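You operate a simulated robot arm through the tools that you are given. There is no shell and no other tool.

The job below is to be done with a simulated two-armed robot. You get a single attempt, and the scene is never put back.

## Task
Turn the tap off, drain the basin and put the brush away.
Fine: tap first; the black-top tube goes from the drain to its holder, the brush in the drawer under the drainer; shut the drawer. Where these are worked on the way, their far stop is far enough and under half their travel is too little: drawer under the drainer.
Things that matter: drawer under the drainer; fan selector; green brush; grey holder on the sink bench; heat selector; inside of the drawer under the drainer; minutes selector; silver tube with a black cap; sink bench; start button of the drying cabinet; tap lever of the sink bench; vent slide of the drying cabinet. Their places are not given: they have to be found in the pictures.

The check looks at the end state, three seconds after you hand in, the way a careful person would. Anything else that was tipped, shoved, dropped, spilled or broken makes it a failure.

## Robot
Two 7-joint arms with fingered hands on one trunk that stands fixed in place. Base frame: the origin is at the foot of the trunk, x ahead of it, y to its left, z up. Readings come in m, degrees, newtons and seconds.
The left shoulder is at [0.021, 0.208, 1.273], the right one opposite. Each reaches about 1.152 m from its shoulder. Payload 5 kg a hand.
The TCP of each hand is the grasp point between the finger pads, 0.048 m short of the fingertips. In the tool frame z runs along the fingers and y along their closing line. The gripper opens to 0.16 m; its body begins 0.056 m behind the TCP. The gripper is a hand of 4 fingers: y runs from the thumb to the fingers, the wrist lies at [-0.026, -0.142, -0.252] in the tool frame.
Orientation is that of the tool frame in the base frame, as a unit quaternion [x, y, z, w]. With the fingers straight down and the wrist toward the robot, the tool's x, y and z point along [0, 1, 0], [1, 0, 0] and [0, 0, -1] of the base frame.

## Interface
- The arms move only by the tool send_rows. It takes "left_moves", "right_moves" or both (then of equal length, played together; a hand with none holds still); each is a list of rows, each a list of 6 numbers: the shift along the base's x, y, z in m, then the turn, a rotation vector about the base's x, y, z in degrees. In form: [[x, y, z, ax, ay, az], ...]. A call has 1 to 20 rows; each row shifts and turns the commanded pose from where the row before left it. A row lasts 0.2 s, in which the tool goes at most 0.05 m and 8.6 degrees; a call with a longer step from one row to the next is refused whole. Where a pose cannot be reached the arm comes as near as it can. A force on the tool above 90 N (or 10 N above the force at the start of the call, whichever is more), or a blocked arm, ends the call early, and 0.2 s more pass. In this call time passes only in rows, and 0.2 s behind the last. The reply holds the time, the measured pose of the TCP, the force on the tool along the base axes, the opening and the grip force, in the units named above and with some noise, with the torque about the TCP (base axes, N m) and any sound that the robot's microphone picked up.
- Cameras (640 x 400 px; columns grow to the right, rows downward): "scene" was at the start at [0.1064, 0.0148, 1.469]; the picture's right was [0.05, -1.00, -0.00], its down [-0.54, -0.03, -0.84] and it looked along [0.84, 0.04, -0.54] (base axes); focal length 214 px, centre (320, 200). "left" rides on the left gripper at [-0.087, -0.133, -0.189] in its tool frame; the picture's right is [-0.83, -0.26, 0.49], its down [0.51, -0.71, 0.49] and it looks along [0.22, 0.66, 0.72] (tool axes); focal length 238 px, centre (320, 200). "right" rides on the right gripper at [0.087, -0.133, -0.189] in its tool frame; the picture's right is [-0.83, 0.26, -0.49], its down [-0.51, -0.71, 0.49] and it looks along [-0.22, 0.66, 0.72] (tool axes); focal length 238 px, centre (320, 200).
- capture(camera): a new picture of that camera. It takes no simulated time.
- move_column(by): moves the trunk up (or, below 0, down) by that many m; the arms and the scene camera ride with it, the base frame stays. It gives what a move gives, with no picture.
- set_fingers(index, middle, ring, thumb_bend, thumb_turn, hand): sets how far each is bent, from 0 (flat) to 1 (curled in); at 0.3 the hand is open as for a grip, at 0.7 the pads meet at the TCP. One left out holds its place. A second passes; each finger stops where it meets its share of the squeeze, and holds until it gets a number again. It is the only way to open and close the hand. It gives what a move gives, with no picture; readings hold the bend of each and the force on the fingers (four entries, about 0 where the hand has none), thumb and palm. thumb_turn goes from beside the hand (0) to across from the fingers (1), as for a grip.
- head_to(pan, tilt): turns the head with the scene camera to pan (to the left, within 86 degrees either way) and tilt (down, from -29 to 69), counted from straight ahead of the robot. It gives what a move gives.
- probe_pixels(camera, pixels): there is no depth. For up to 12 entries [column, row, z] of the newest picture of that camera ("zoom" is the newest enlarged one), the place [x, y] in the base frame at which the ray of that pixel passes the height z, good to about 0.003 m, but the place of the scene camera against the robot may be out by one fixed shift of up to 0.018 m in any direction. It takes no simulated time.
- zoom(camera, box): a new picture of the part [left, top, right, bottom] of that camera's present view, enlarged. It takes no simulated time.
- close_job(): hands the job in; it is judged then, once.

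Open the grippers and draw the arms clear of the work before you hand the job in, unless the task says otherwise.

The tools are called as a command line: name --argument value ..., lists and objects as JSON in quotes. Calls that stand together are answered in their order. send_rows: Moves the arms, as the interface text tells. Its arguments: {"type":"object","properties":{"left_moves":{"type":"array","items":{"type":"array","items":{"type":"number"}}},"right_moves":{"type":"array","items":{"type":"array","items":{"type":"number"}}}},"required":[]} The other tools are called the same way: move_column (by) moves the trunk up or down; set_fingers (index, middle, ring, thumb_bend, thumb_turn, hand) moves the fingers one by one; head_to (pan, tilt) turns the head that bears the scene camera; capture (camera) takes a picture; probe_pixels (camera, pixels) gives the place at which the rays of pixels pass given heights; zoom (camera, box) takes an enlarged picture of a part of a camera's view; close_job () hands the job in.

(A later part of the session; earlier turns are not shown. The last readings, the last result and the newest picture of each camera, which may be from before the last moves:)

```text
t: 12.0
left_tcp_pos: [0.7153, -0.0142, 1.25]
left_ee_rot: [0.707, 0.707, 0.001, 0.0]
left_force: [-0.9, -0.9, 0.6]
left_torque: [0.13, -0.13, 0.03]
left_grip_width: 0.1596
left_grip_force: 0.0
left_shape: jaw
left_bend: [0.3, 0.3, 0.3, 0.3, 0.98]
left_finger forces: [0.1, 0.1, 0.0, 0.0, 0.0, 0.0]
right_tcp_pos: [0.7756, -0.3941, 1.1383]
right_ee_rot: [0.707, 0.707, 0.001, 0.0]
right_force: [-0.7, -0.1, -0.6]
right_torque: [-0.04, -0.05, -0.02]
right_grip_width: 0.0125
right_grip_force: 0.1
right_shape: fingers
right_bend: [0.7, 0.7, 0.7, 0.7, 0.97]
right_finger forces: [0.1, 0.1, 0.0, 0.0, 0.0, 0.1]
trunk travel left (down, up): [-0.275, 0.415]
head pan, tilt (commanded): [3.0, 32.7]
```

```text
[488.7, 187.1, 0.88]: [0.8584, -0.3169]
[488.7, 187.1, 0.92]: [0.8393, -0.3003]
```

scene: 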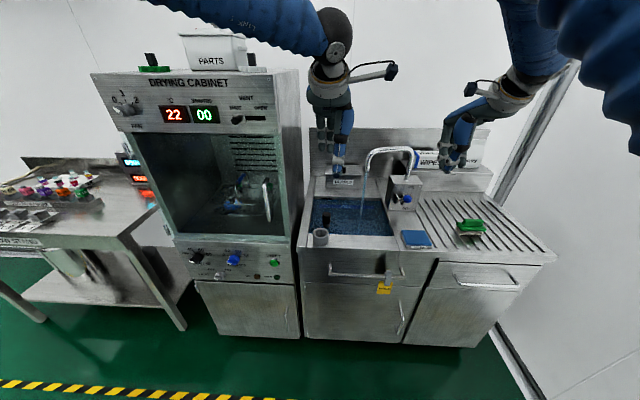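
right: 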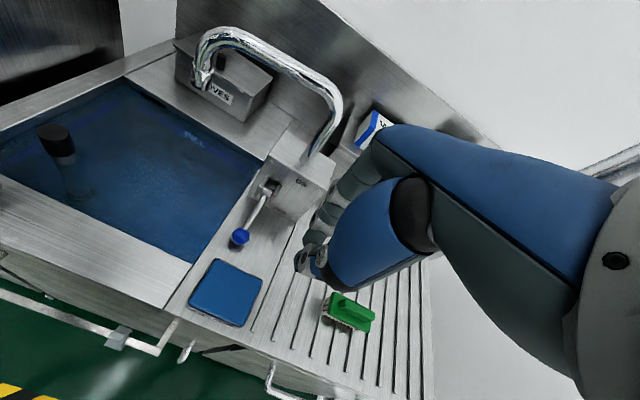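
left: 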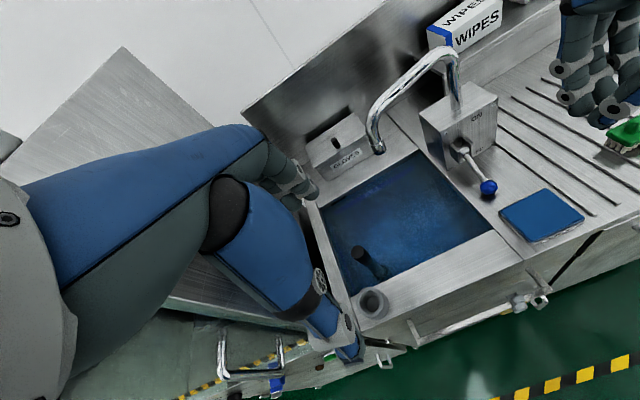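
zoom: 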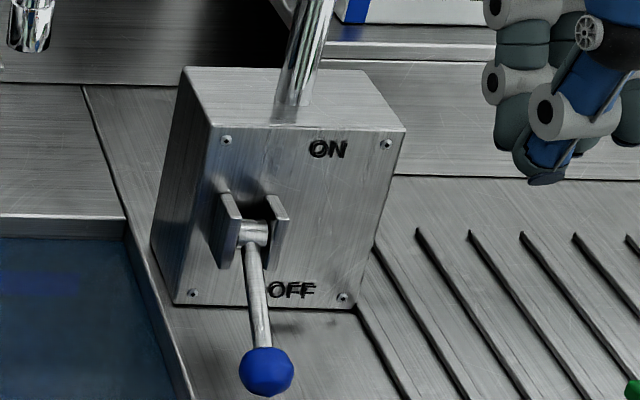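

The knob is now at (0.857,-0.316,0.883), about 38° below horizontal, matching its starting 34° above. One more gentle press tells whether it's at the stop.

send_rows --right_moves '[[0.028, 0.026, -0.01, 0, 0, 0], [0.028, 0.026, -0.01, 0, 0, 0], [0.026, 0.026, -0.01, 0, 0, 0], [0, 0, -0.04, 0, 0, 0], [0, 0, -0.04, 0, 0, 0], [0, 0, -0.04, 0, 0, 0], [0, 0, -0.03, 0, 0, 0], [0, 0, -0.01, 0, 0, 0], [0, 0, -0.006, 0, 0, 0]]'

```text
t: 14.0
left_tcp_pos: [0.7163, -0.0142, 1.251]
left_ee_rot: [0.707, 0.707, 0.0, 0.0]
left_force: [-0.4, -0.4, 0.1]
left_torque: [0.01, 0.02, -0.02]
left_grip_width: 0.1596
left_grip_force: 0.0
left_shape: jaw
left_bend: [0.3, 0.3, 0.3, 0.3, 0.98]
left_finger forces: [0.0, 0.0, 0.0, 0.0, 0.0, 0.0]
right_tcp_pos: [0.8574, -0.3172, 0.9414]
right_ee_rot: [0.707, 0.707, 0.0, -0.001]
right_force: [-1.4, 0.9, 4.2]
right_torque: [0.04, 0.04, 0.0]
right_grip_width: 0.0096
right_grip_force: 1.7
right_shape: fingers
right_bend: [0.7, 0.7, 0.7, 0.7, 0.97]
right_finger forces: [4.1, 0.0, 0.0, 0.0, 0.1, 0.1]
trunk travel left (down, up): [-0.275, 0.415]
head pan, tilt (commanded): [3.0, 32.7]
```

A steady 4 N push-back appears now. I add 3 mm to confirm that it's the stop.

send_rows --right_moves '[[0, 0, -0.003, 0, 0, 0]]'

zoom --camera "left" --box '[420, 100, 560, 230]'

```text
t: 14.4
left_tcp_pos: [0.716, -0.0141, 1.25]
left_ee_rot: [0.707, 0.707, 0.0, 0.001]
left_force: [-0.3, 0.1, 0.4]
left_torque: [0.04, 0.0, -0.06]
left_grip_width: 0.1595
left_grip_force: 0.0
left_shape: jaw
left_bend: [0.3, 0.3, 0.3, 0.3, 0.98]
left_finger forces: [0.1, 0.0, 0.0, 0.1, 0.0, 0.1]
right_tcp_pos: [0.8595, -0.3169, 0.9406]
right_ee_rot: [0.707, 0.707, 0.002, 0.002]
right_force: [0.8, -0.1, 12.1]
right_torque: [0.07, -0.15, 0.0]
right_grip_width: 0.0096
right_grip_force: 7.1
right_shape: fingers
right_bend: [0.7, 0.7, 0.7, 0.7, 0.97]
right_finger forces: [14.1, 0.0, 0.0, 0.1, 0.0, 0.1]
trunk travel left (down, up): [-0.275, 0.415]
head pan, tilt (commanded): [3.0, 32.7]
```

```text
3.08 times, centred on (490, 165) of left
```

zoom: 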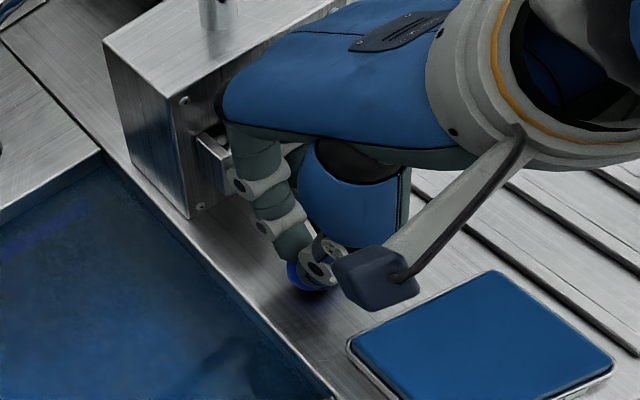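

The lever is at its OFF stop (12 N push-back). I lift the right hand off and park it back right, then look over the basin and cabinet side.

send_rows --right_moves '[[0, 0, 0.03, 0, 0, 0], [0, 0, 0.04, 0, 0, 0], [0, 0, 0.04, 0, 0, 0], [0, 0, 0.04, 0, 0, 0], [-0.02, -0.02, 0.03, 0, 0, 0], [-0.03, -0.03, 0.02, 0, 0, 0], [-0.03, -0.03, 0.02, 0, 0, 0], [-0.03, -0.03, 0.02, 0, 0, 0], [-0.03, -0.03, 0.01, 0, 0, 0], [-0.03, -0.03, 0, 0, 0, 0], [-0.03, -0.03, 0, 0, 0, 0]]'

zoom --camera "left" --box '[300, 100, 520, 240]'

zoom --camera "scene" --box '[270, 130, 420, 260]'

capture --camera "right"

capture --camera "scene"

```text
t: 16.8
left_tcp_pos: [0.7163, -0.0152, 1.2496]
left_ee_rot: [0.707, 0.707, 0.0, -0.001]
left_force: [-1.4, -0.6, 0.5]
left_torque: [0.12, -0.07, 0.01]
left_grip_width: 0.1597
left_grip_force: 0.1
left_shape: jaw
left_bend: [0.3, 0.3, 0.3, 0.3, 0.98]
left_finger forces: [0.0, 0.1, 0.0, 0.0, 0.0, 0.0]
right_tcp_pos: [0.6585, -0.5179, 1.1884]
right_ee_rot: [0.706, 0.708, 0.001, -0.001]
right_force: [-0.1, -0.2, 0.1]
right_torque: [0.03, -0.05, -0.03]
right_grip_width: 0.0122
right_grip_force: 0.1
right_shape: fingers
right_bend: [0.7, 0.7, 0.7, 0.7, 0.97]
right_finger forces: [0.0, 0.1, 0.0, 0.0, 0.0, 0.0]
trunk travel left (down, up): [-0.275, 0.415]
head pan, tilt (commanded): [3.0, 32.7]
```

```text
2.86 times, centred on (410, 170) of left
```

zoom: 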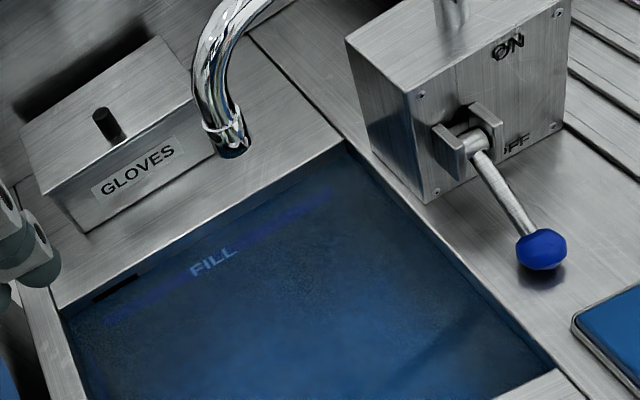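

```text
3.08 times, centred on (345, 195) of scene
```

zoom: 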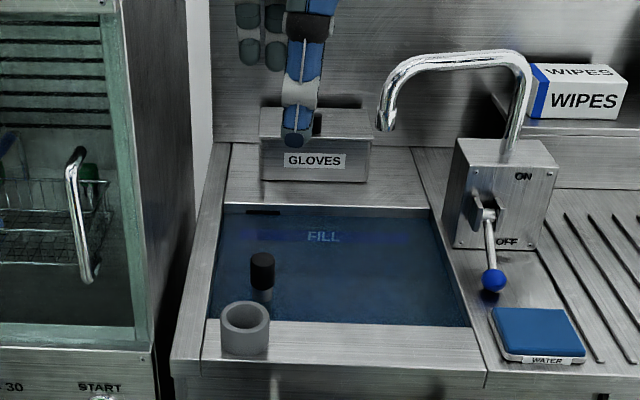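

```text
taken
```

right: 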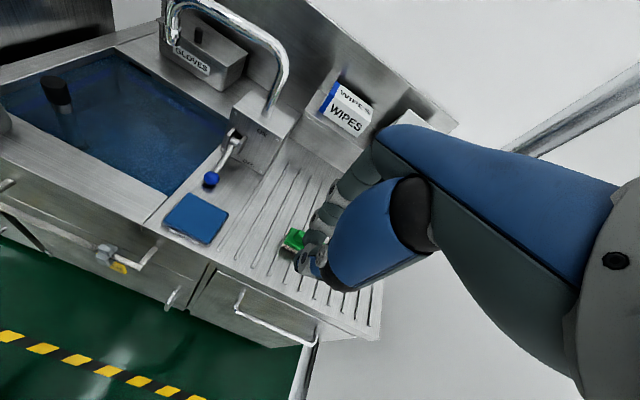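

```text
taken
```

scene: 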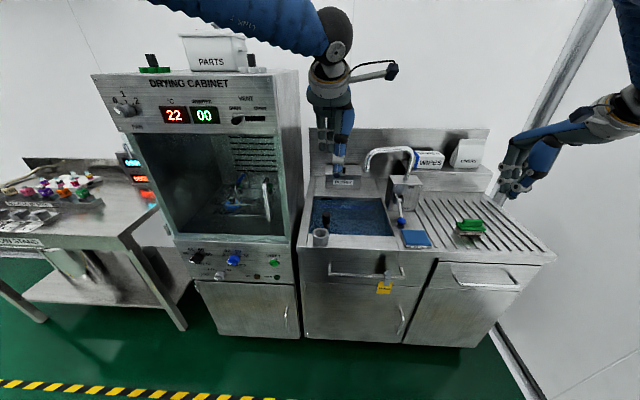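

The basin and cabinet edge are visible in the scene zoom; I probe basin corners, sink front-left corner and the cabinet's front-right edge to know clearances for the left hand.

probe_pixels --camera "scene" --pixels '[[308.3, 233.3, 0.86], [393.7, 235.6, 0.86], [313, 198, 0.86], [380.7, 199, 0.86], [297, 251, 0.86], [290, 242, 0.86], [290, 242, 0.95], [278, 140, 1.3], [278, 140, 1.2], [298, 235, 0.86], [298, 235, 0.95]]'

zoom --camera "scene" --box '[240, 60, 360, 260]'

```text
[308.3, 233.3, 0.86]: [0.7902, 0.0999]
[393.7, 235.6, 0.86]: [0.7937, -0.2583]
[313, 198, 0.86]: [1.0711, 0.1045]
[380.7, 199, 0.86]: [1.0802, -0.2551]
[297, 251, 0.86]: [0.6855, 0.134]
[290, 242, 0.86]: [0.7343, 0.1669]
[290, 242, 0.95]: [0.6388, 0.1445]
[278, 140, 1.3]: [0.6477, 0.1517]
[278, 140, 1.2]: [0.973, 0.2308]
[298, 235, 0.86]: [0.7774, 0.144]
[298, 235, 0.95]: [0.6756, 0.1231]
```

```text
2.00 times, centred on (300, 160) of scene
```

zoom: 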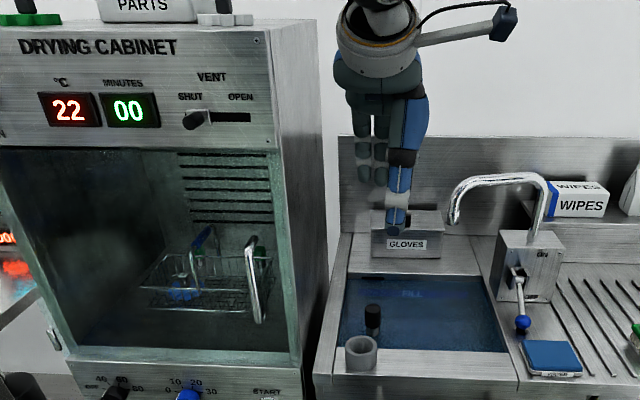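

The basin spans x 0.77–1.055, y −0.26–0.095, and the cabinet is at y≈0.15, so the left hand fits. I preshape the left fingers to half-open and move above the cap.

set_fingers --hand "left" --index 0.48 --middle 0.48 --ring 0.48 --thumb_bend 0.48

send_rows --left_moves '[[0.03, 0.005, -0.03, 0, 0, 0], [0.03, 0.005, -0.03, 0, 0, 0], [0.03, 0.005, -0.03, 0, 0, 0], [0.03, 0.006, -0.03, 0, 0, 0], [0.016, 0.004, -0.03, 0, 0, 0], [0, 0, -0.03, 0, 0, 0]]'

capture --camera "left"

capture --camera "scene"

zoom --camera "right" --box '[0, 50, 160, 150]'

```text
t: 17.8
left_tcp_pos: [0.7163, -0.0145, 1.2493]
left_ee_rot: [0.707, 0.707, 0.001, 0.0]
left_force: [-0.8, 0.6, 0.5]
left_torque: [0.01, 0.0, -0.01]
left_grip_width: 0.0997
left_grip_force: 0.1
left_shape: fingers
left_bend: [0.48, 0.48, 0.48, 0.48, 0.98]
left_finger forces: [0.0, 0.0, 0.1, 0.1, 0.0, 0.0]
right_tcp_pos: [0.6588, -0.5184, 1.1878]
right_ee_rot: [0.707, 0.707, -0.001, 0.0]
right_force: [0.4, -0.1, 0.3]
right_torque: [-0.02, 0.0, 0.0]
right_grip_width: 0.0125
right_grip_force: 0.2
right_shape: fingers
right_bend: [0.7, 0.7, 0.7, 0.7, 0.97]
right_finger forces: [0.0, 0.0, 0.0, 0.1, 0.0, 0.0]
trunk travel left (down, up): [-0.275, 0.415]
head pan, tilt (commanded): [3.0, 32.7]
```

```text
t: 19.2
left_tcp_pos: [0.8558, 0.0094, 1.0706]
left_ee_rot: [0.707, 0.707, -0.001, 0.0]
left_force: [0.5, -0.5, 1.3]
left_torque: [-0.01, 0.08, -0.02]
left_grip_width: 0.0996
left_grip_force: 0.0
left_shape: fingers
left_bend: [0.48, 0.48, 0.48, 0.48, 0.98]
left_finger forces: [0.0, 0.0, 0.1, 0.0, 0.0, 0.0]
right_tcp_pos: [0.6595, -0.5172, 1.1873]
right_ee_rot: [0.707, 0.707, 0.0, -0.001]
right_force: [0.7, -0.4, -0.1]
right_torque: [0.03, 0.02, 0.05]
right_grip_width: 0.012
right_grip_force: 0.0
right_shape: fingers
right_bend: [0.7, 0.7, 0.7, 0.7, 0.97]
right_finger forces: [0.1, 0.1, 0.0, 0.1, 0.0, 0.0]
trunk travel left (down, up): [-0.275, 0.415]
head pan, tilt (commanded): [3.0, 32.7]
```

```text
taken
```

left: 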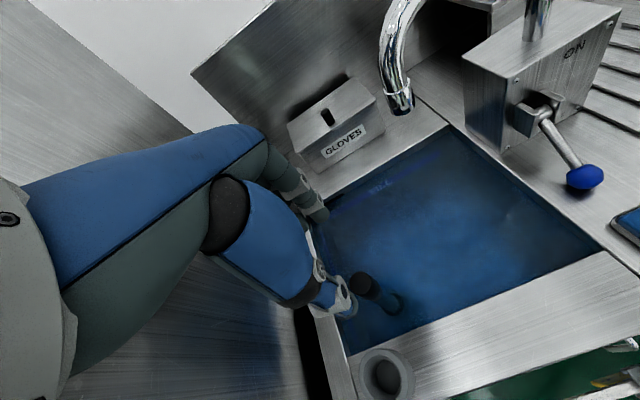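

```text
taken
```

scene: 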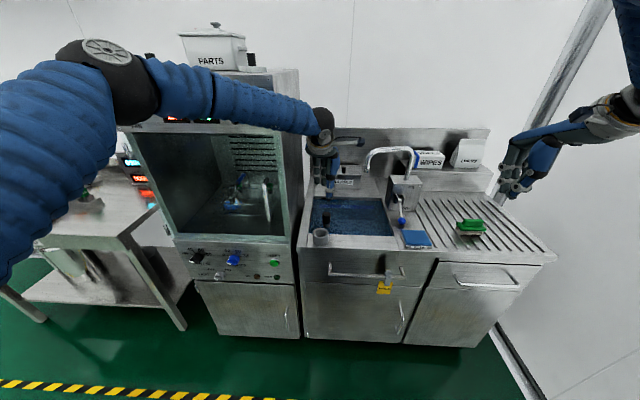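

```text
4.00 times, centred on (80, 100) of right
```

zoom: 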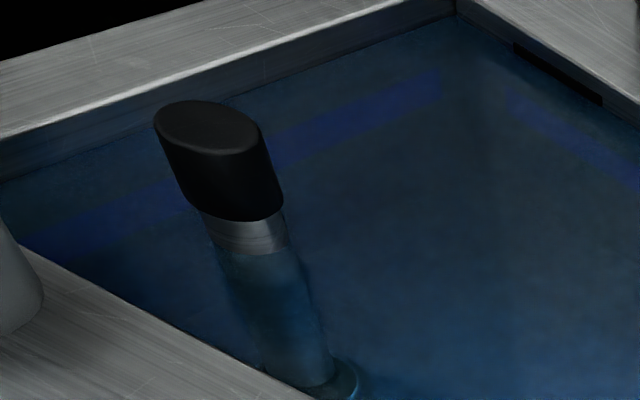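

The cap top is at about (363,283) in the left view. I probe it at z 0.905 to check alignment before descending.

zoom --camera "left" --box '[300, 230, 460, 330]'

probe_pixels --camera "left" --pixels '[[363, 283, 0.905], [385, 370, 0.905], [398, 305, 0.7], [398, 305, 0.65]]'

```text
4.00 times, centred on (380, 280) of left
```

zoom: 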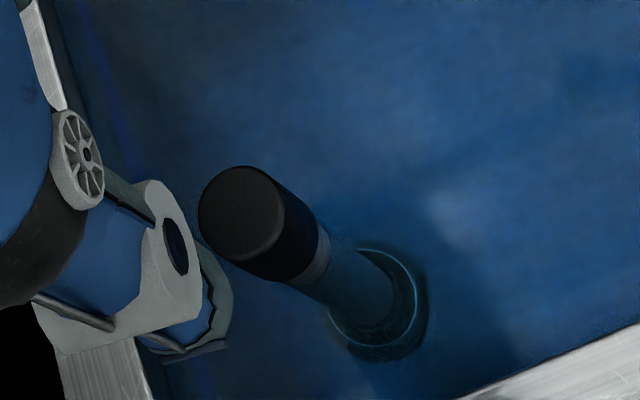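

```text
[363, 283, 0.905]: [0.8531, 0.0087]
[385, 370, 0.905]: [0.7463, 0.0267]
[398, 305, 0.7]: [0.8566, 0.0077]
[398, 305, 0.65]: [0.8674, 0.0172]
```

Cap centre checks at (0.853,0.011) and the tube stands vertical, about 0.2 m long. I descend so the pads straddle the cap, stopping first a bit above to look.

send_rows --left_moves '[[-0.001, 0.0005, -0.03, 0, 0, 0], [-0.001, 0.0005, -0.03, 0, 0, 0], [-0.001, 0.0005, -0.03, 0, 0, 0], [0, 0, -0.025, 0, 0, 0]]'

zoom --camera "left" --box '[220, 150, 420, 330]'

zoom --camera "scene" --box '[280, 120, 400, 260]'

zoom --camera "right" --box '[0, 0, 200, 150]'

```text
t: 20.2
left_tcp_pos: [0.8476, 0.0122, 0.9541]
left_ee_rot: [0.707, 0.707, 0.0, -0.001]
left_force: [1.4, -0.1, 0.9]
left_torque: [0.0, 0.07, -0.03]
left_grip_width: 0.0996
left_grip_force: 0.0
left_shape: fingers
left_bend: [0.48, 0.48, 0.48, 0.48, 0.98]
left_finger forces: [0.1, 0.1, 0.1, 0.1, 0.0, 0.0]
right_tcp_pos: [0.658, -0.517, 1.188]
right_ee_rot: [0.708, 0.706, 0.0, -0.001]
right_force: [-0.1, -0.4, 0.2]
right_torque: [0.01, 0.0, -0.04]
right_grip_width: 0.0123
right_grip_force: 0.0
right_shape: fingers
right_bend: [0.7, 0.7, 0.7, 0.7, 0.97]
right_finger forces: [0.1, 0.1, 0.0, 0.0, 0.0, 0.0]
trunk travel left (down, up): [-0.275, 0.415]
head pan, tilt (commanded): [3.0, 32.7]
```

```text
2.22 times, centred on (320, 240) of left
```

zoom: 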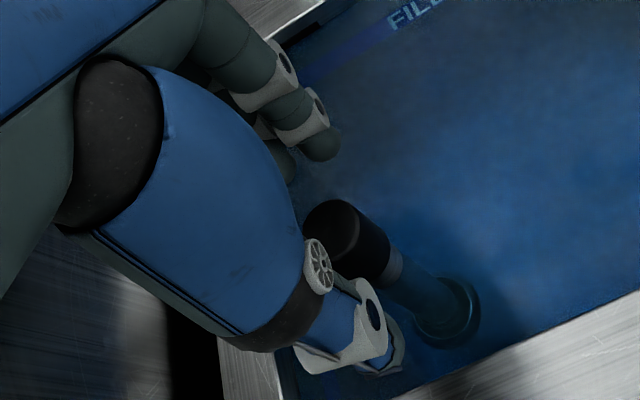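

```text
2.86 times, centred on (340, 190) of scene
```

zoom: 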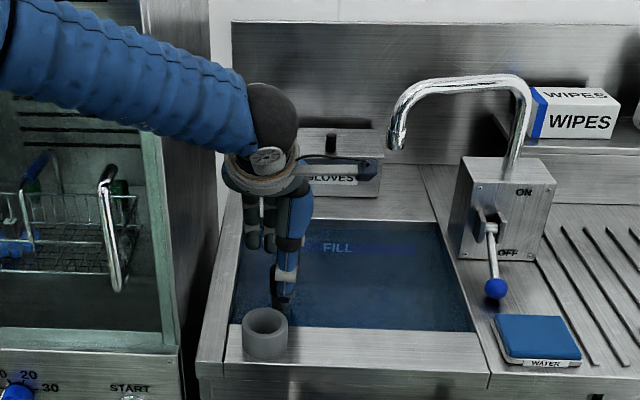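

```text
2.67 times, centred on (100, 75) of right
```

zoom: 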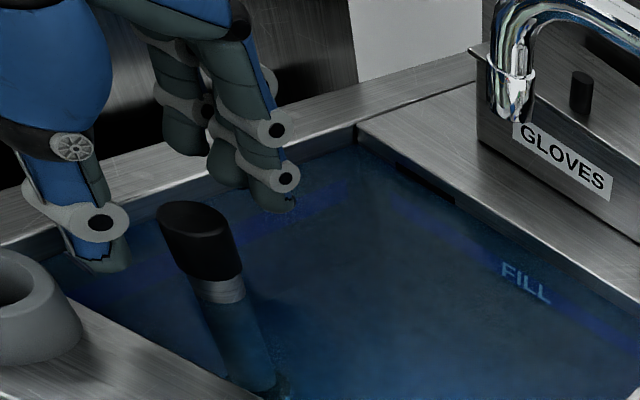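

The cap lies between thumb (left) and fingers (right) in the right view. I go down the remaining 6 cm with a 3 mm forward correction.

send_rows --left_moves '[[0.003, -0.001, -0.02, 0, 0, 0], [0.001, 0, -0.02, 0, 0, 0], [0, 0, -0.02, 0, 0, 0]]'

zoom --camera "left" --box '[220, 150, 420, 330]'

zoom --camera "right" --box '[0, 0, 200, 150]'

```text
t: 21.0
left_tcp_pos: [0.8531, 0.0114, 0.8936]
left_ee_rot: [0.706, 0.708, 0.0, 0.0]
left_force: [1.5, -0.3, 1.0]
left_torque: [0.02, 0.11, 0.0]
left_grip_width: 0.099
left_grip_force: 0.1
left_shape: fingers
left_bend: [0.48, 0.48, 0.48, 0.48, 0.98]
left_finger forces: [0.0, 0.0, 0.1, 0.0, 0.1, 0.0]
right_tcp_pos: [0.6588, -0.5158, 1.1879]
right_ee_rot: [0.708, 0.707, -0.001, 0.0]
right_force: [-0.6, 0.4, -0.5]
right_torque: [0.03, 0.09, 0.01]
right_grip_width: 0.0122
right_grip_force: 0.0
right_shape: fingers
right_bend: [0.7, 0.7, 0.7, 0.7, 0.97]
right_finger forces: [0.1, 0.0, 0.1, 0.0, 0.0, 0.0]
trunk travel left (down, up): [-0.275, 0.415]
head pan, tilt (commanded): [3.0, 32.7]
```

```text
2.22 times, centred on (320, 240) of left
```

zoom: 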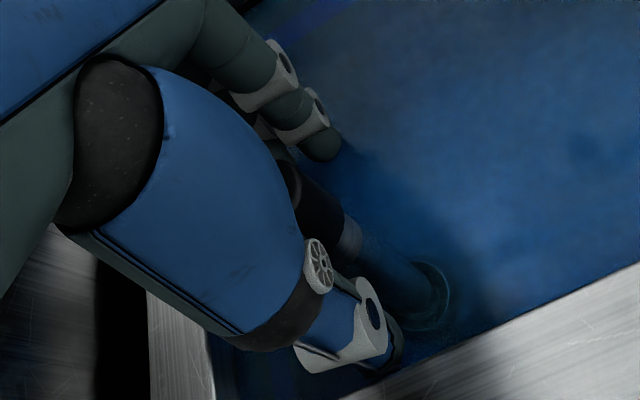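

```text
2.67 times, centred on (100, 75) of right
```

zoom: 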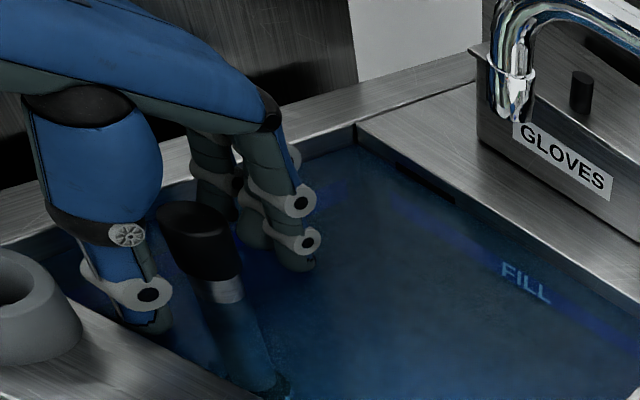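

The cap sits between thumb and fingers at pad height. I close the left hand on it.

set_fingers --hand "left" --index 0.75 --middle 0.75 --ring 0.75 --thumb_bend 0.75

zoom --camera "left" --box '[220, 150, 420, 330]'

zoom --camera "right" --box '[0, 0, 200, 150]'

```text
t: 22.0
left_tcp_pos: [0.8533, 0.0126, 0.894]
left_ee_rot: [0.707, 0.707, 0.0, 0.0]
left_force: [-0.1, 0.1, -0.9]
left_torque: [-0.06, -0.01, 0.01]
left_grip_width: 0.0288
left_grip_force: 21.7
left_shape: fingers
left_bend: [0.65, 0.68, 0.75, 0.68, 0.95]
left_finger forces: [11.0, 10.9, 0.0, 0.0, 21.0, 0.1]
right_tcp_pos: [0.6597, -0.5167, 1.1882]
right_ee_rot: [0.707, 0.707, -0.001, 0.0]
right_force: [-0.1, 0.2, 0.3]
right_torque: [-0.02, 0.01, 0.02]
right_grip_width: 0.0125
right_grip_force: 0.1
right_shape: fingers
right_bend: [0.7, 0.7, 0.7, 0.7, 0.97]
right_finger forces: [0.0, 0.0, 0.0, 0.0, 0.0, 0.1]
trunk travel left (down, up): [-0.275, 0.415]
head pan, tilt (commanded): [3.0, 32.7]
```

```text
2.22 times, centred on (320, 240) of left
```

zoom: 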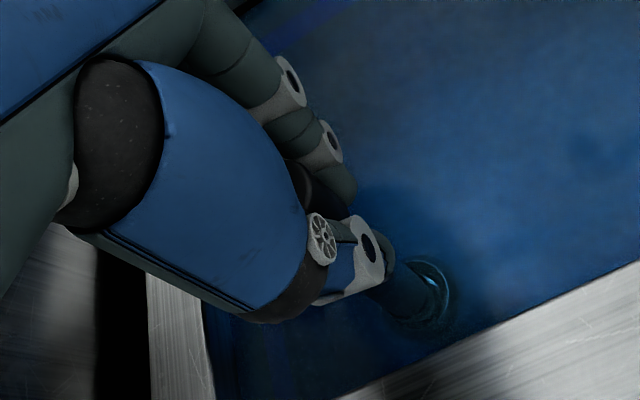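

```text
2.67 times, centred on (100, 75) of right
```

zoom: 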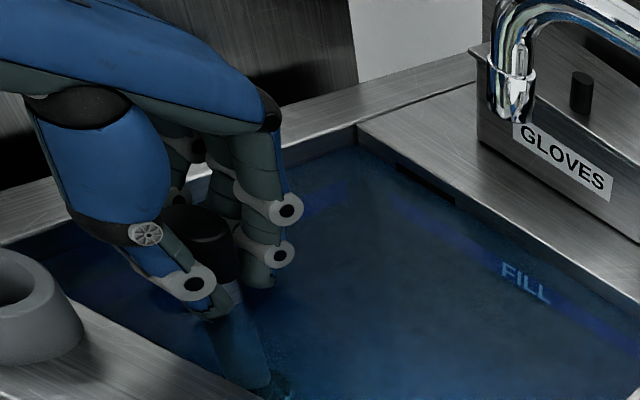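

Grip is about 21 N with index, middle and thumb on the cap. I lift slowly straight up a little first.

send_rows --left_moves '[[0, 0, 0.01, 0, 0, 0], [0, 0, 0.01, 0, 0, 0], [0, 0, 0.01, 0, 0, 0]]'

zoom --camera "right" --box '[0, 0, 200, 150]'

zoom --camera "left" --box '[220, 150, 420, 330]'

```text
t: 22.8
left_tcp_pos: [0.853, 0.0115, 0.924]
left_ee_rot: [0.708, 0.707, 0.0, 0.0]
left_force: [-1.3, 0.4, -0.7]
left_torque: [0.01, -0.02, -0.02]
left_grip_width: 0.0288
left_grip_force: 21.7
left_shape: fingers
left_bend: [0.65, 0.68, 0.75, 0.68, 0.95]
left_finger forces: [10.8, 11.0, 0.0, 0.0, 20.9, 0.0]
right_tcp_pos: [0.6576, -0.5172, 1.189]
right_ee_rot: [0.708, 0.707, 0.0, 0.0]
right_force: [-0.3, 0.1, 0.1]
right_torque: [0.02, -0.02, 0.0]
right_grip_width: 0.0123
right_grip_force: 0.1
right_shape: fingers
right_bend: [0.7, 0.7, 0.7, 0.7, 0.97]
right_finger forces: [0.0, 0.1, 0.0, 0.0, 0.0, 0.0]
trunk travel left (down, up): [-0.275, 0.415]
head pan, tilt (commanded): [3.0, 32.7]
```

```text
2.67 times, centred on (100, 75) of right
```

zoom: 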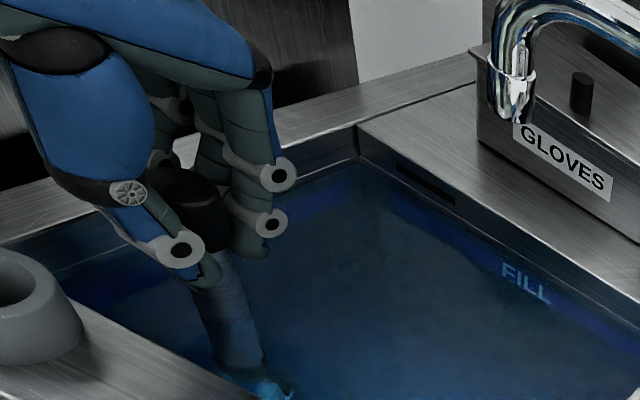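

```text
2.22 times, centred on (320, 240) of left
```

zoom: 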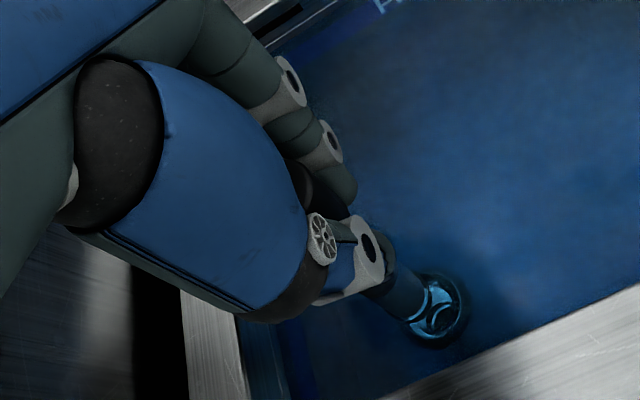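

The tube comes up with the hand and the water is already going down. I lift another 0.24 m so its lower end clears the rim and holder.

send_rows --left_moves '[[0, 0, 0.02, 0, 0, 0], [0, 0, 0.03, 0, 0, 0], [0, 0, 0.03, 0, 0, 0], [0, 0, 0.03, 0, 0, 0], [0, 0, 0.03, 0, 0, 0], [0, 0, 0.03, 0, 0, 0], [0, 0, 0.03, 0, 0, 0], [0, 0, 0.03, 0, 0, 0], [0, 0, 0.01, 0, 0, 0]]'

capture --camera "left"

zoom --camera "right" --box '[0, 0, 200, 150]'

zoom --camera "scene" --box '[270, 110, 420, 260]'

```text
t: 24.8
left_tcp_pos: [0.8542, 0.0099, 1.1635]
left_ee_rot: [0.707, 0.707, 0.0, 0.0]
left_force: [-0.9, -0.6, -1.1]
left_torque: [-0.01, 0.0, -0.02]
left_grip_width: 0.0288
left_grip_force: 20.8
left_shape: fingers
left_bend: [0.65, 0.68, 0.75, 0.68, 0.95]
left_finger forces: [11.0, 11.2, 0.0, 0.0, 20.8, 0.0]
right_tcp_pos: [0.6582, -0.5165, 1.1886]
right_ee_rot: [0.707, 0.707, 0.0, 0.0]
right_force: [-0.8, 0.9, -0.7]
right_torque: [0.01, 0.02, 0.0]
right_grip_width: 0.0125
right_grip_force: 0.0
right_shape: fingers
right_bend: [0.7, 0.7, 0.7, 0.7, 0.97]
right_finger forces: [0.0, 0.1, 0.0, 0.0, 0.0, 0.0]
trunk travel left (down, up): [-0.275, 0.415]
head pan, tilt (commanded): [3.0, 32.7]
```

```text
taken
```

left: 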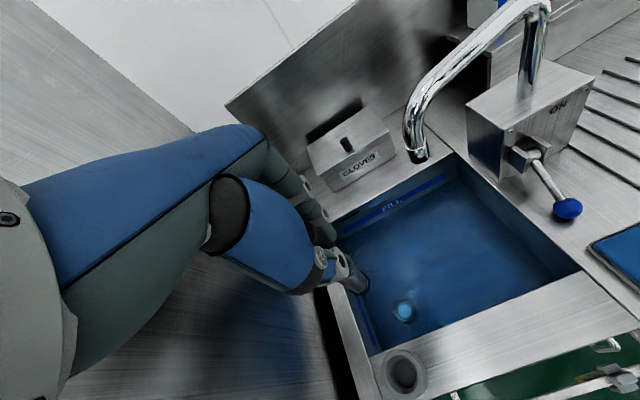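

```text
2.67 times, centred on (100, 75) of right
```

zoom: 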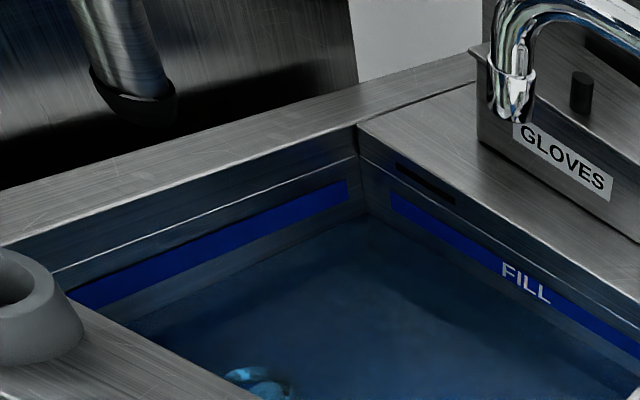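

```text
2.67 times, centred on (345, 185) of scene
```

zoom: 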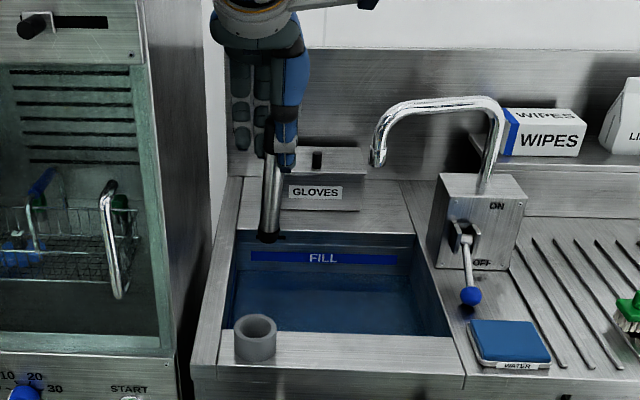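

The tube is fully out with a dark sleeve at its bottom end. I zoom on the tube's lower end and on the holder to measure fit and tilt.

zoom --camera "scene" --box '[300, 140, 350, 250]'

zoom --camera "left" --box '[320, 240, 440, 400]'

capture --camera "right"

zoom --camera "right" --box '[0, 30, 100, 150]'

```text
3.64 times, centred on (325, 195) of scene
```

zoom: 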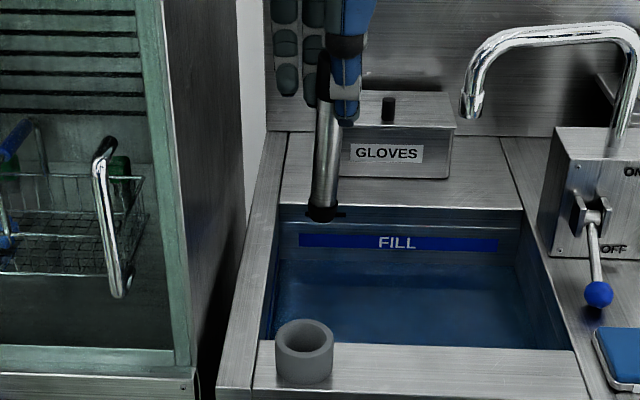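

```text
2.50 times, centred on (380, 320) of left
```

zoom: 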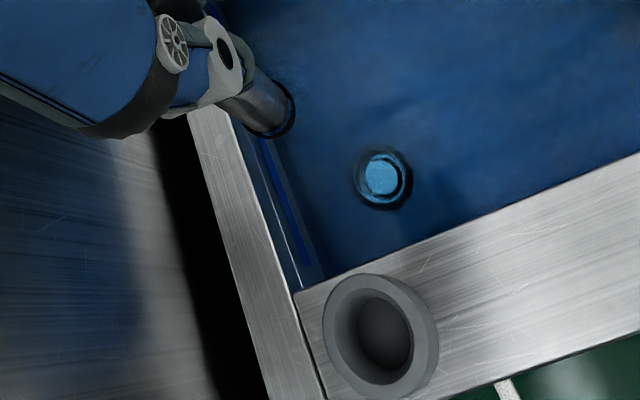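

```text
taken
```

right: 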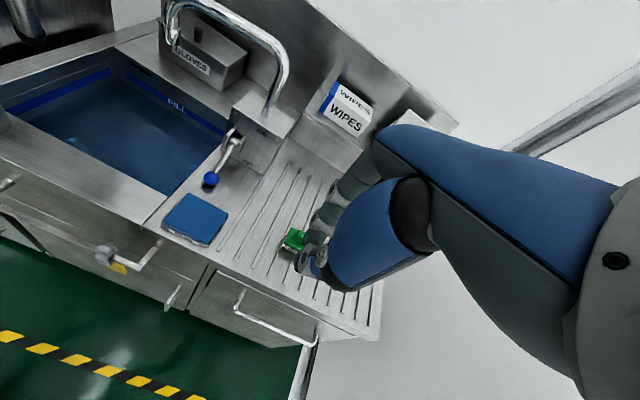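

```text
3.33 times, centred on (50, 90) of right
```

zoom: 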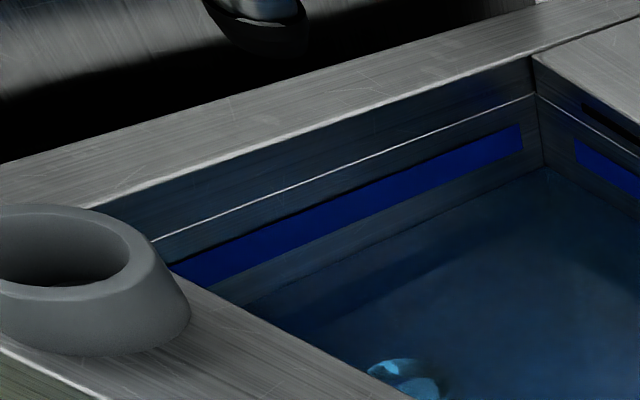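

The ring-ended tube is about 0.036–0.04 m wide and the holder opening about 0.05 m. I probe the tube's bottom centre in left and scene views to measure length and tilt.

zoom --camera "left" --box '[330, 250, 390, 310]'

zoom --camera "scene" --box '[310, 160, 345, 210]'

capture --camera "scene"

probe_pixels --camera "left" --pixels '[[360.8, 284, 0.95], [360.8, 284, 1.0], [402, 373, 0.905], [400, 375, 0.905]]'

probe_pixels --camera "scene" --pixels '[[325.5, 198.6, 0.95], [325.5, 198.6, 1.0], [328, 165, 1.1], [328, 165, 1.15]]'

```text
6.67 times, centred on (360, 280) of left
```

zoom: 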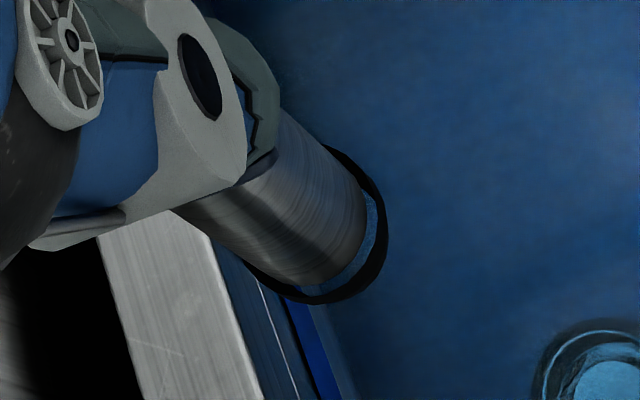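

```text
8.00 times, centred on (328, 185) of scene
```

zoom: 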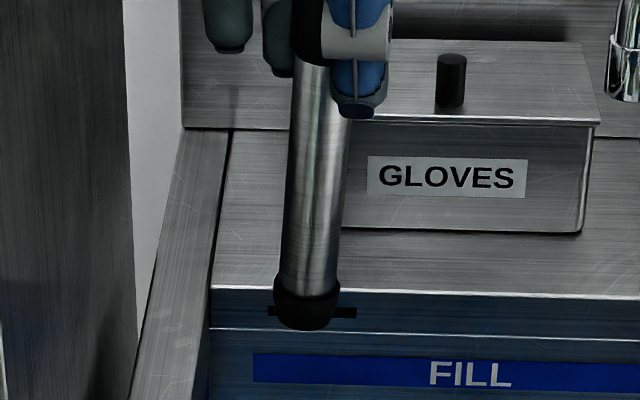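

```text
taken
```

scene: 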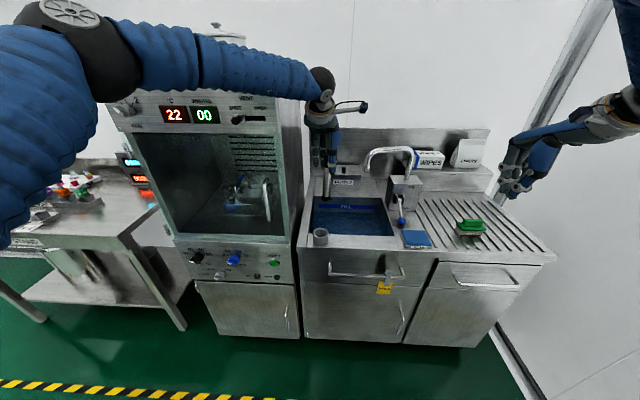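

```text
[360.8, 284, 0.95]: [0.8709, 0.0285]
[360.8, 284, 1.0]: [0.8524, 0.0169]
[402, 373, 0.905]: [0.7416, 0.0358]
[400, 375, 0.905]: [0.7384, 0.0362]
```

```text
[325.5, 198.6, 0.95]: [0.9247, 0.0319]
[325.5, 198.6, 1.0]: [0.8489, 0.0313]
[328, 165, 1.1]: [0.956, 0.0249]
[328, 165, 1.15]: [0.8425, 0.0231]
```

I zoom in closely on the holder to measure its opening, and also compare with the tube's lower sleeve.

zoom --camera "left" --box '[370, 340, 440, 400]'

zoom --camera "scene" --box '[305, 220, 335, 250]'

```text
6.67 times, centred on (405, 370) of left
```

zoom: 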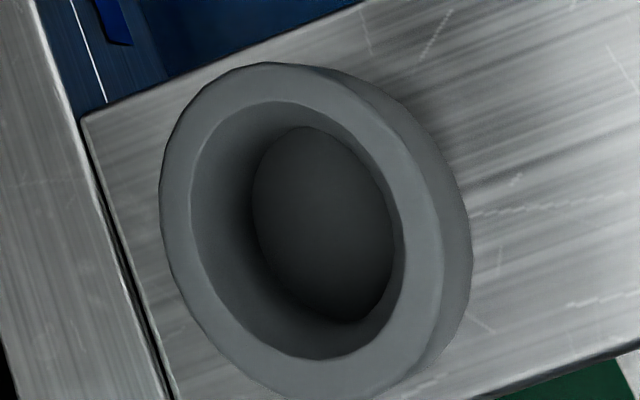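

```text
13.33 times, centred on (320, 235) of scene
```

zoom: 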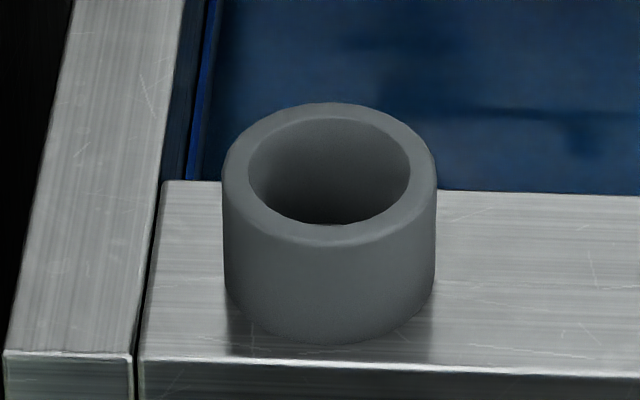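

Hole diameter is ≈0.048 m, tube sleeve ≈0.035 m, so about ±6 mm of room. I probe the ring-opening centre in both cameras and the former cap place for calibrating the scene camera.

probe_pixels --camera "left" --pixels '[[401.55, 374.5, 0.895], [401.55, 374.5, 0.905], [401.55, 374.5, 0.915], [363.5, 286, 0.95], [363.5, 286, 1.0]]'

probe_pixels --camera "scene" --pixels '[[320.7, 232.8, 0.895], [320.7, 232.8, 0.905], [326.5, 214.4, 0.905], [407.25, 199, 0.989], [326.1, 200.5, 0.95], [326.1, 200.5, 1.0], [328.2, 168, 1.1], [328.2, 168, 1.15]]'

```text
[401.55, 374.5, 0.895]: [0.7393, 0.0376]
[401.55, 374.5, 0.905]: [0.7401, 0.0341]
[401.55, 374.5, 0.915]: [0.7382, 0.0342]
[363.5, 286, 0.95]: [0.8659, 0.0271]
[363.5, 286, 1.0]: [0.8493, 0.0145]
```

```text
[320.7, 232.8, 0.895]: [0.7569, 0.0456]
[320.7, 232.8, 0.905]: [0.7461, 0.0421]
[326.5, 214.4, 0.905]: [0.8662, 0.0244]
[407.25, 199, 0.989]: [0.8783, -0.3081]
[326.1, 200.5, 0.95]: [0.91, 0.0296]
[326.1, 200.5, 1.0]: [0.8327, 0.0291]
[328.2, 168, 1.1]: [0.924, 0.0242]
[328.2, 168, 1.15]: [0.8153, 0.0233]
```

Tube bottom sits at about (0.861,0.020,0.97), leaning ~2° toward +y; holder centre about (0.738,0.032). I carry it over the holder with a 2° straightening turn, then look.

send_rows --left_moves '[[-0.02, 0.003, 0, -0.5, 0, 0], [-0.02, 0.003, 0, -0.5, 0, 0], [-0.02, 0.003, 0, -0.5, 0, 0], [-0.02, 0.004, 0, -0.5, 0, 0], [-0.02, 0.004, 0, 0, 0, 0], [-0.02, 0.003, 0, 0, 0, 0]]'

capture --camera "left"

zoom --camera "left" --box '[320, 240, 420, 340]'

zoom --camera "scene" --box '[290, 170, 350, 250]'

```text
t: 26.2
left_tcp_pos: [0.7341, 0.0324, 1.166]
left_ee_rot: [0.707, 0.707, -0.012, 0.012]
left_force: [-1.0, -0.4, -0.5]
left_torque: [-0.02, -0.04, 0.03]
left_grip_width: 0.0286
left_grip_force: 21.8
left_shape: fingers
left_bend: [0.65, 0.68, 0.75, 0.68, 0.95]
left_finger forces: [10.8, 11.4, 0.0, 0.0, 20.6, 0.1]
right_tcp_pos: [0.6563, -0.5182, 1.1888]
right_ee_rot: [0.707, 0.707, 0.001, 0.0]
right_force: [-0.1, 0.6, -0.3]
right_torque: [-0.01, -0.05, 0.02]
right_grip_width: 0.0121
right_grip_force: 0.0
right_shape: fingers
right_bend: [0.7, 0.7, 0.7, 0.7, 0.97]
right_finger forces: [0.0, 0.0, 0.0, 0.0, 0.0, 0.0]
trunk travel left (down, up): [-0.275, 0.415]
head pan, tilt (commanded): [3.0, 32.7]
```

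```text
taken
```

left: 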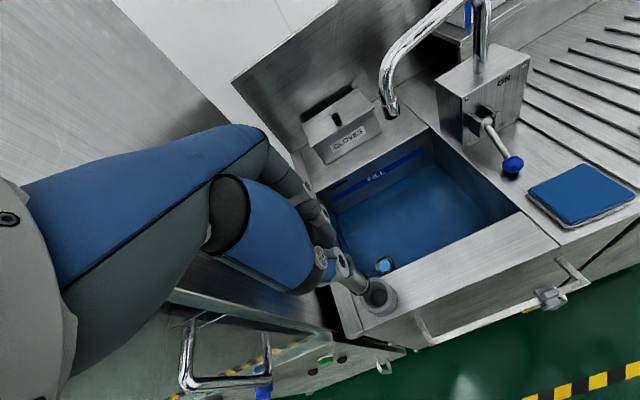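

```text
4.00 times, centred on (370, 290) of left
```

zoom: 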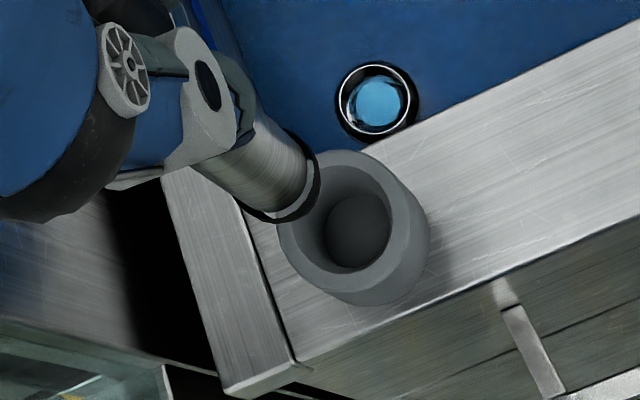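

```text
5.00 times, centred on (320, 210) of scene
```

zoom: 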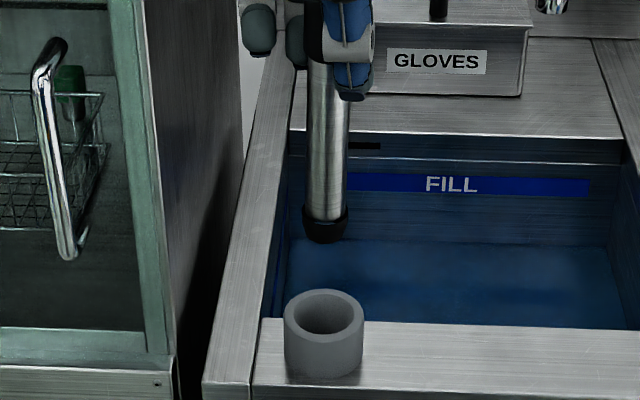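

Both views indicate alignment: in the left view the holder (377.5,297) lies on the line from the tube end (362,287.5) to the nadir, and in the scene view columns agree (321 vs 320.6). I lower 4.5 cm and check again.

send_rows --left_moves '[[0, 0, -0.015, 0, 0, 0], [0, 0, -0.015, 0, 0, 0], [0, 0, -0.015, 0, 0, 0]]'

zoom --camera "left" --box '[330, 250, 410, 330]'

zoom --camera "scene" --box '[300, 200, 340, 250]'

```text
t: 27.0
left_tcp_pos: [0.7349, 0.0311, 1.1192]
left_ee_rot: [0.707, 0.707, -0.013, 0.012]
left_force: [0.4, -0.3, -0.6]
left_torque: [-0.03, 0.02, -0.03]
left_grip_width: 0.0287
left_grip_force: 21.4
left_shape: fingers
left_bend: [0.65, 0.68, 0.75, 0.68, 0.95]
left_finger forces: [10.9, 11.4, 0.0, 0.1, 20.6, 0.0]
right_tcp_pos: [0.6589, -0.5175, 1.1875]
right_ee_rot: [0.707, 0.708, -0.001, 0.0]
right_force: [-0.3, -0.2, 0.0]
right_torque: [-0.02, 0.03, 0.0]
right_grip_width: 0.0123
right_grip_force: 0.1
right_shape: fingers
right_bend: [0.7, 0.7, 0.7, 0.7, 0.97]
right_finger forces: [0.1, 0.0, 0.0, 0.0, 0.0, 0.1]
trunk travel left (down, up): [-0.275, 0.415]
head pan, tilt (commanded): [3.0, 32.7]
```

```text
5.00 times, centred on (370, 290) of left
```

zoom: 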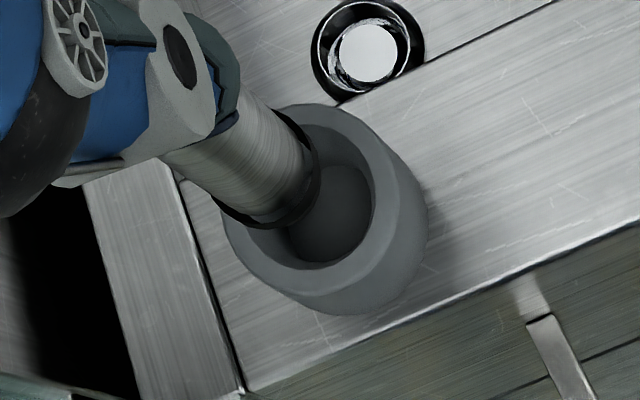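

```text
8.00 times, centred on (320, 225) of scene
```

zoom: 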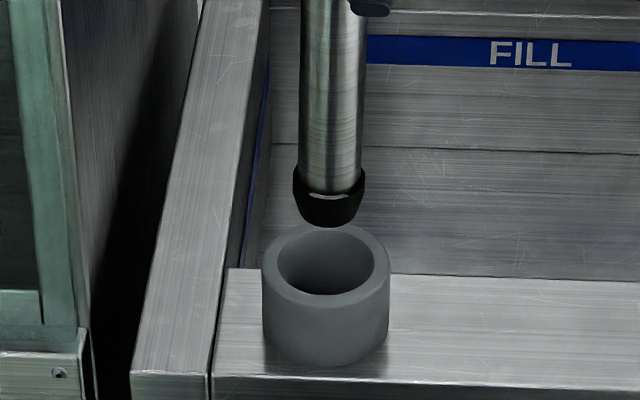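

The basin is already drained and the tube end is centred over the holder opening. I lower 2.5 cm more and look again before insertion.

send_rows --left_moves '[[0, 0, -0.012, 0, 0, 0], [0, 0, -0.012, 0, 0, 0]]'

zoom --camera "left" --box '[330, 250, 410, 330]'

zoom --camera "scene" --box '[300, 200, 340, 250]'

```text
t: 27.6
left_tcp_pos: [0.7332, 0.0311, 1.0945]
left_ee_rot: [0.707, 0.707, -0.012, 0.012]
left_force: [-0.3, -0.2, -1.7]
left_torque: [-0.04, -0.01, -0.02]
left_grip_width: 0.0289
left_grip_force: 21.8
left_shape: fingers
left_bend: [0.65, 0.68, 0.75, 0.68, 0.95]
left_finger forces: [11.0, 11.5, 0.0, 0.0, 20.7, 0.0]
right_tcp_pos: [0.659, -0.5162, 1.1884]
right_ee_rot: [0.707, 0.707, 0.0, 0.0]
right_force: [-0.1, -1.4, 0.0]
right_torque: [-0.01, 0.04, -0.03]
right_grip_width: 0.0123
right_grip_force: 0.1
right_shape: fingers
right_bend: [0.7, 0.7, 0.7, 0.7, 0.97]
right_finger forces: [0.0, 0.0, 0.1, 0.0, 0.1, 0.0]
trunk travel left (down, up): [-0.275, 0.415]
head pan, tilt (commanded): [3.0, 32.7]
```

```text
5.00 times, centred on (370, 290) of left
```

zoom: 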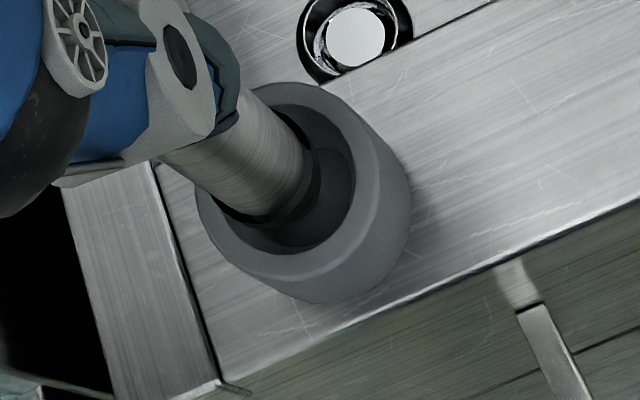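

```text
8.00 times, centred on (320, 225) of scene
```

zoom: 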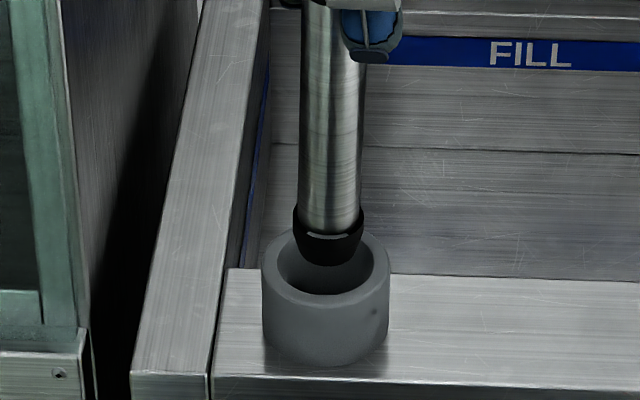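

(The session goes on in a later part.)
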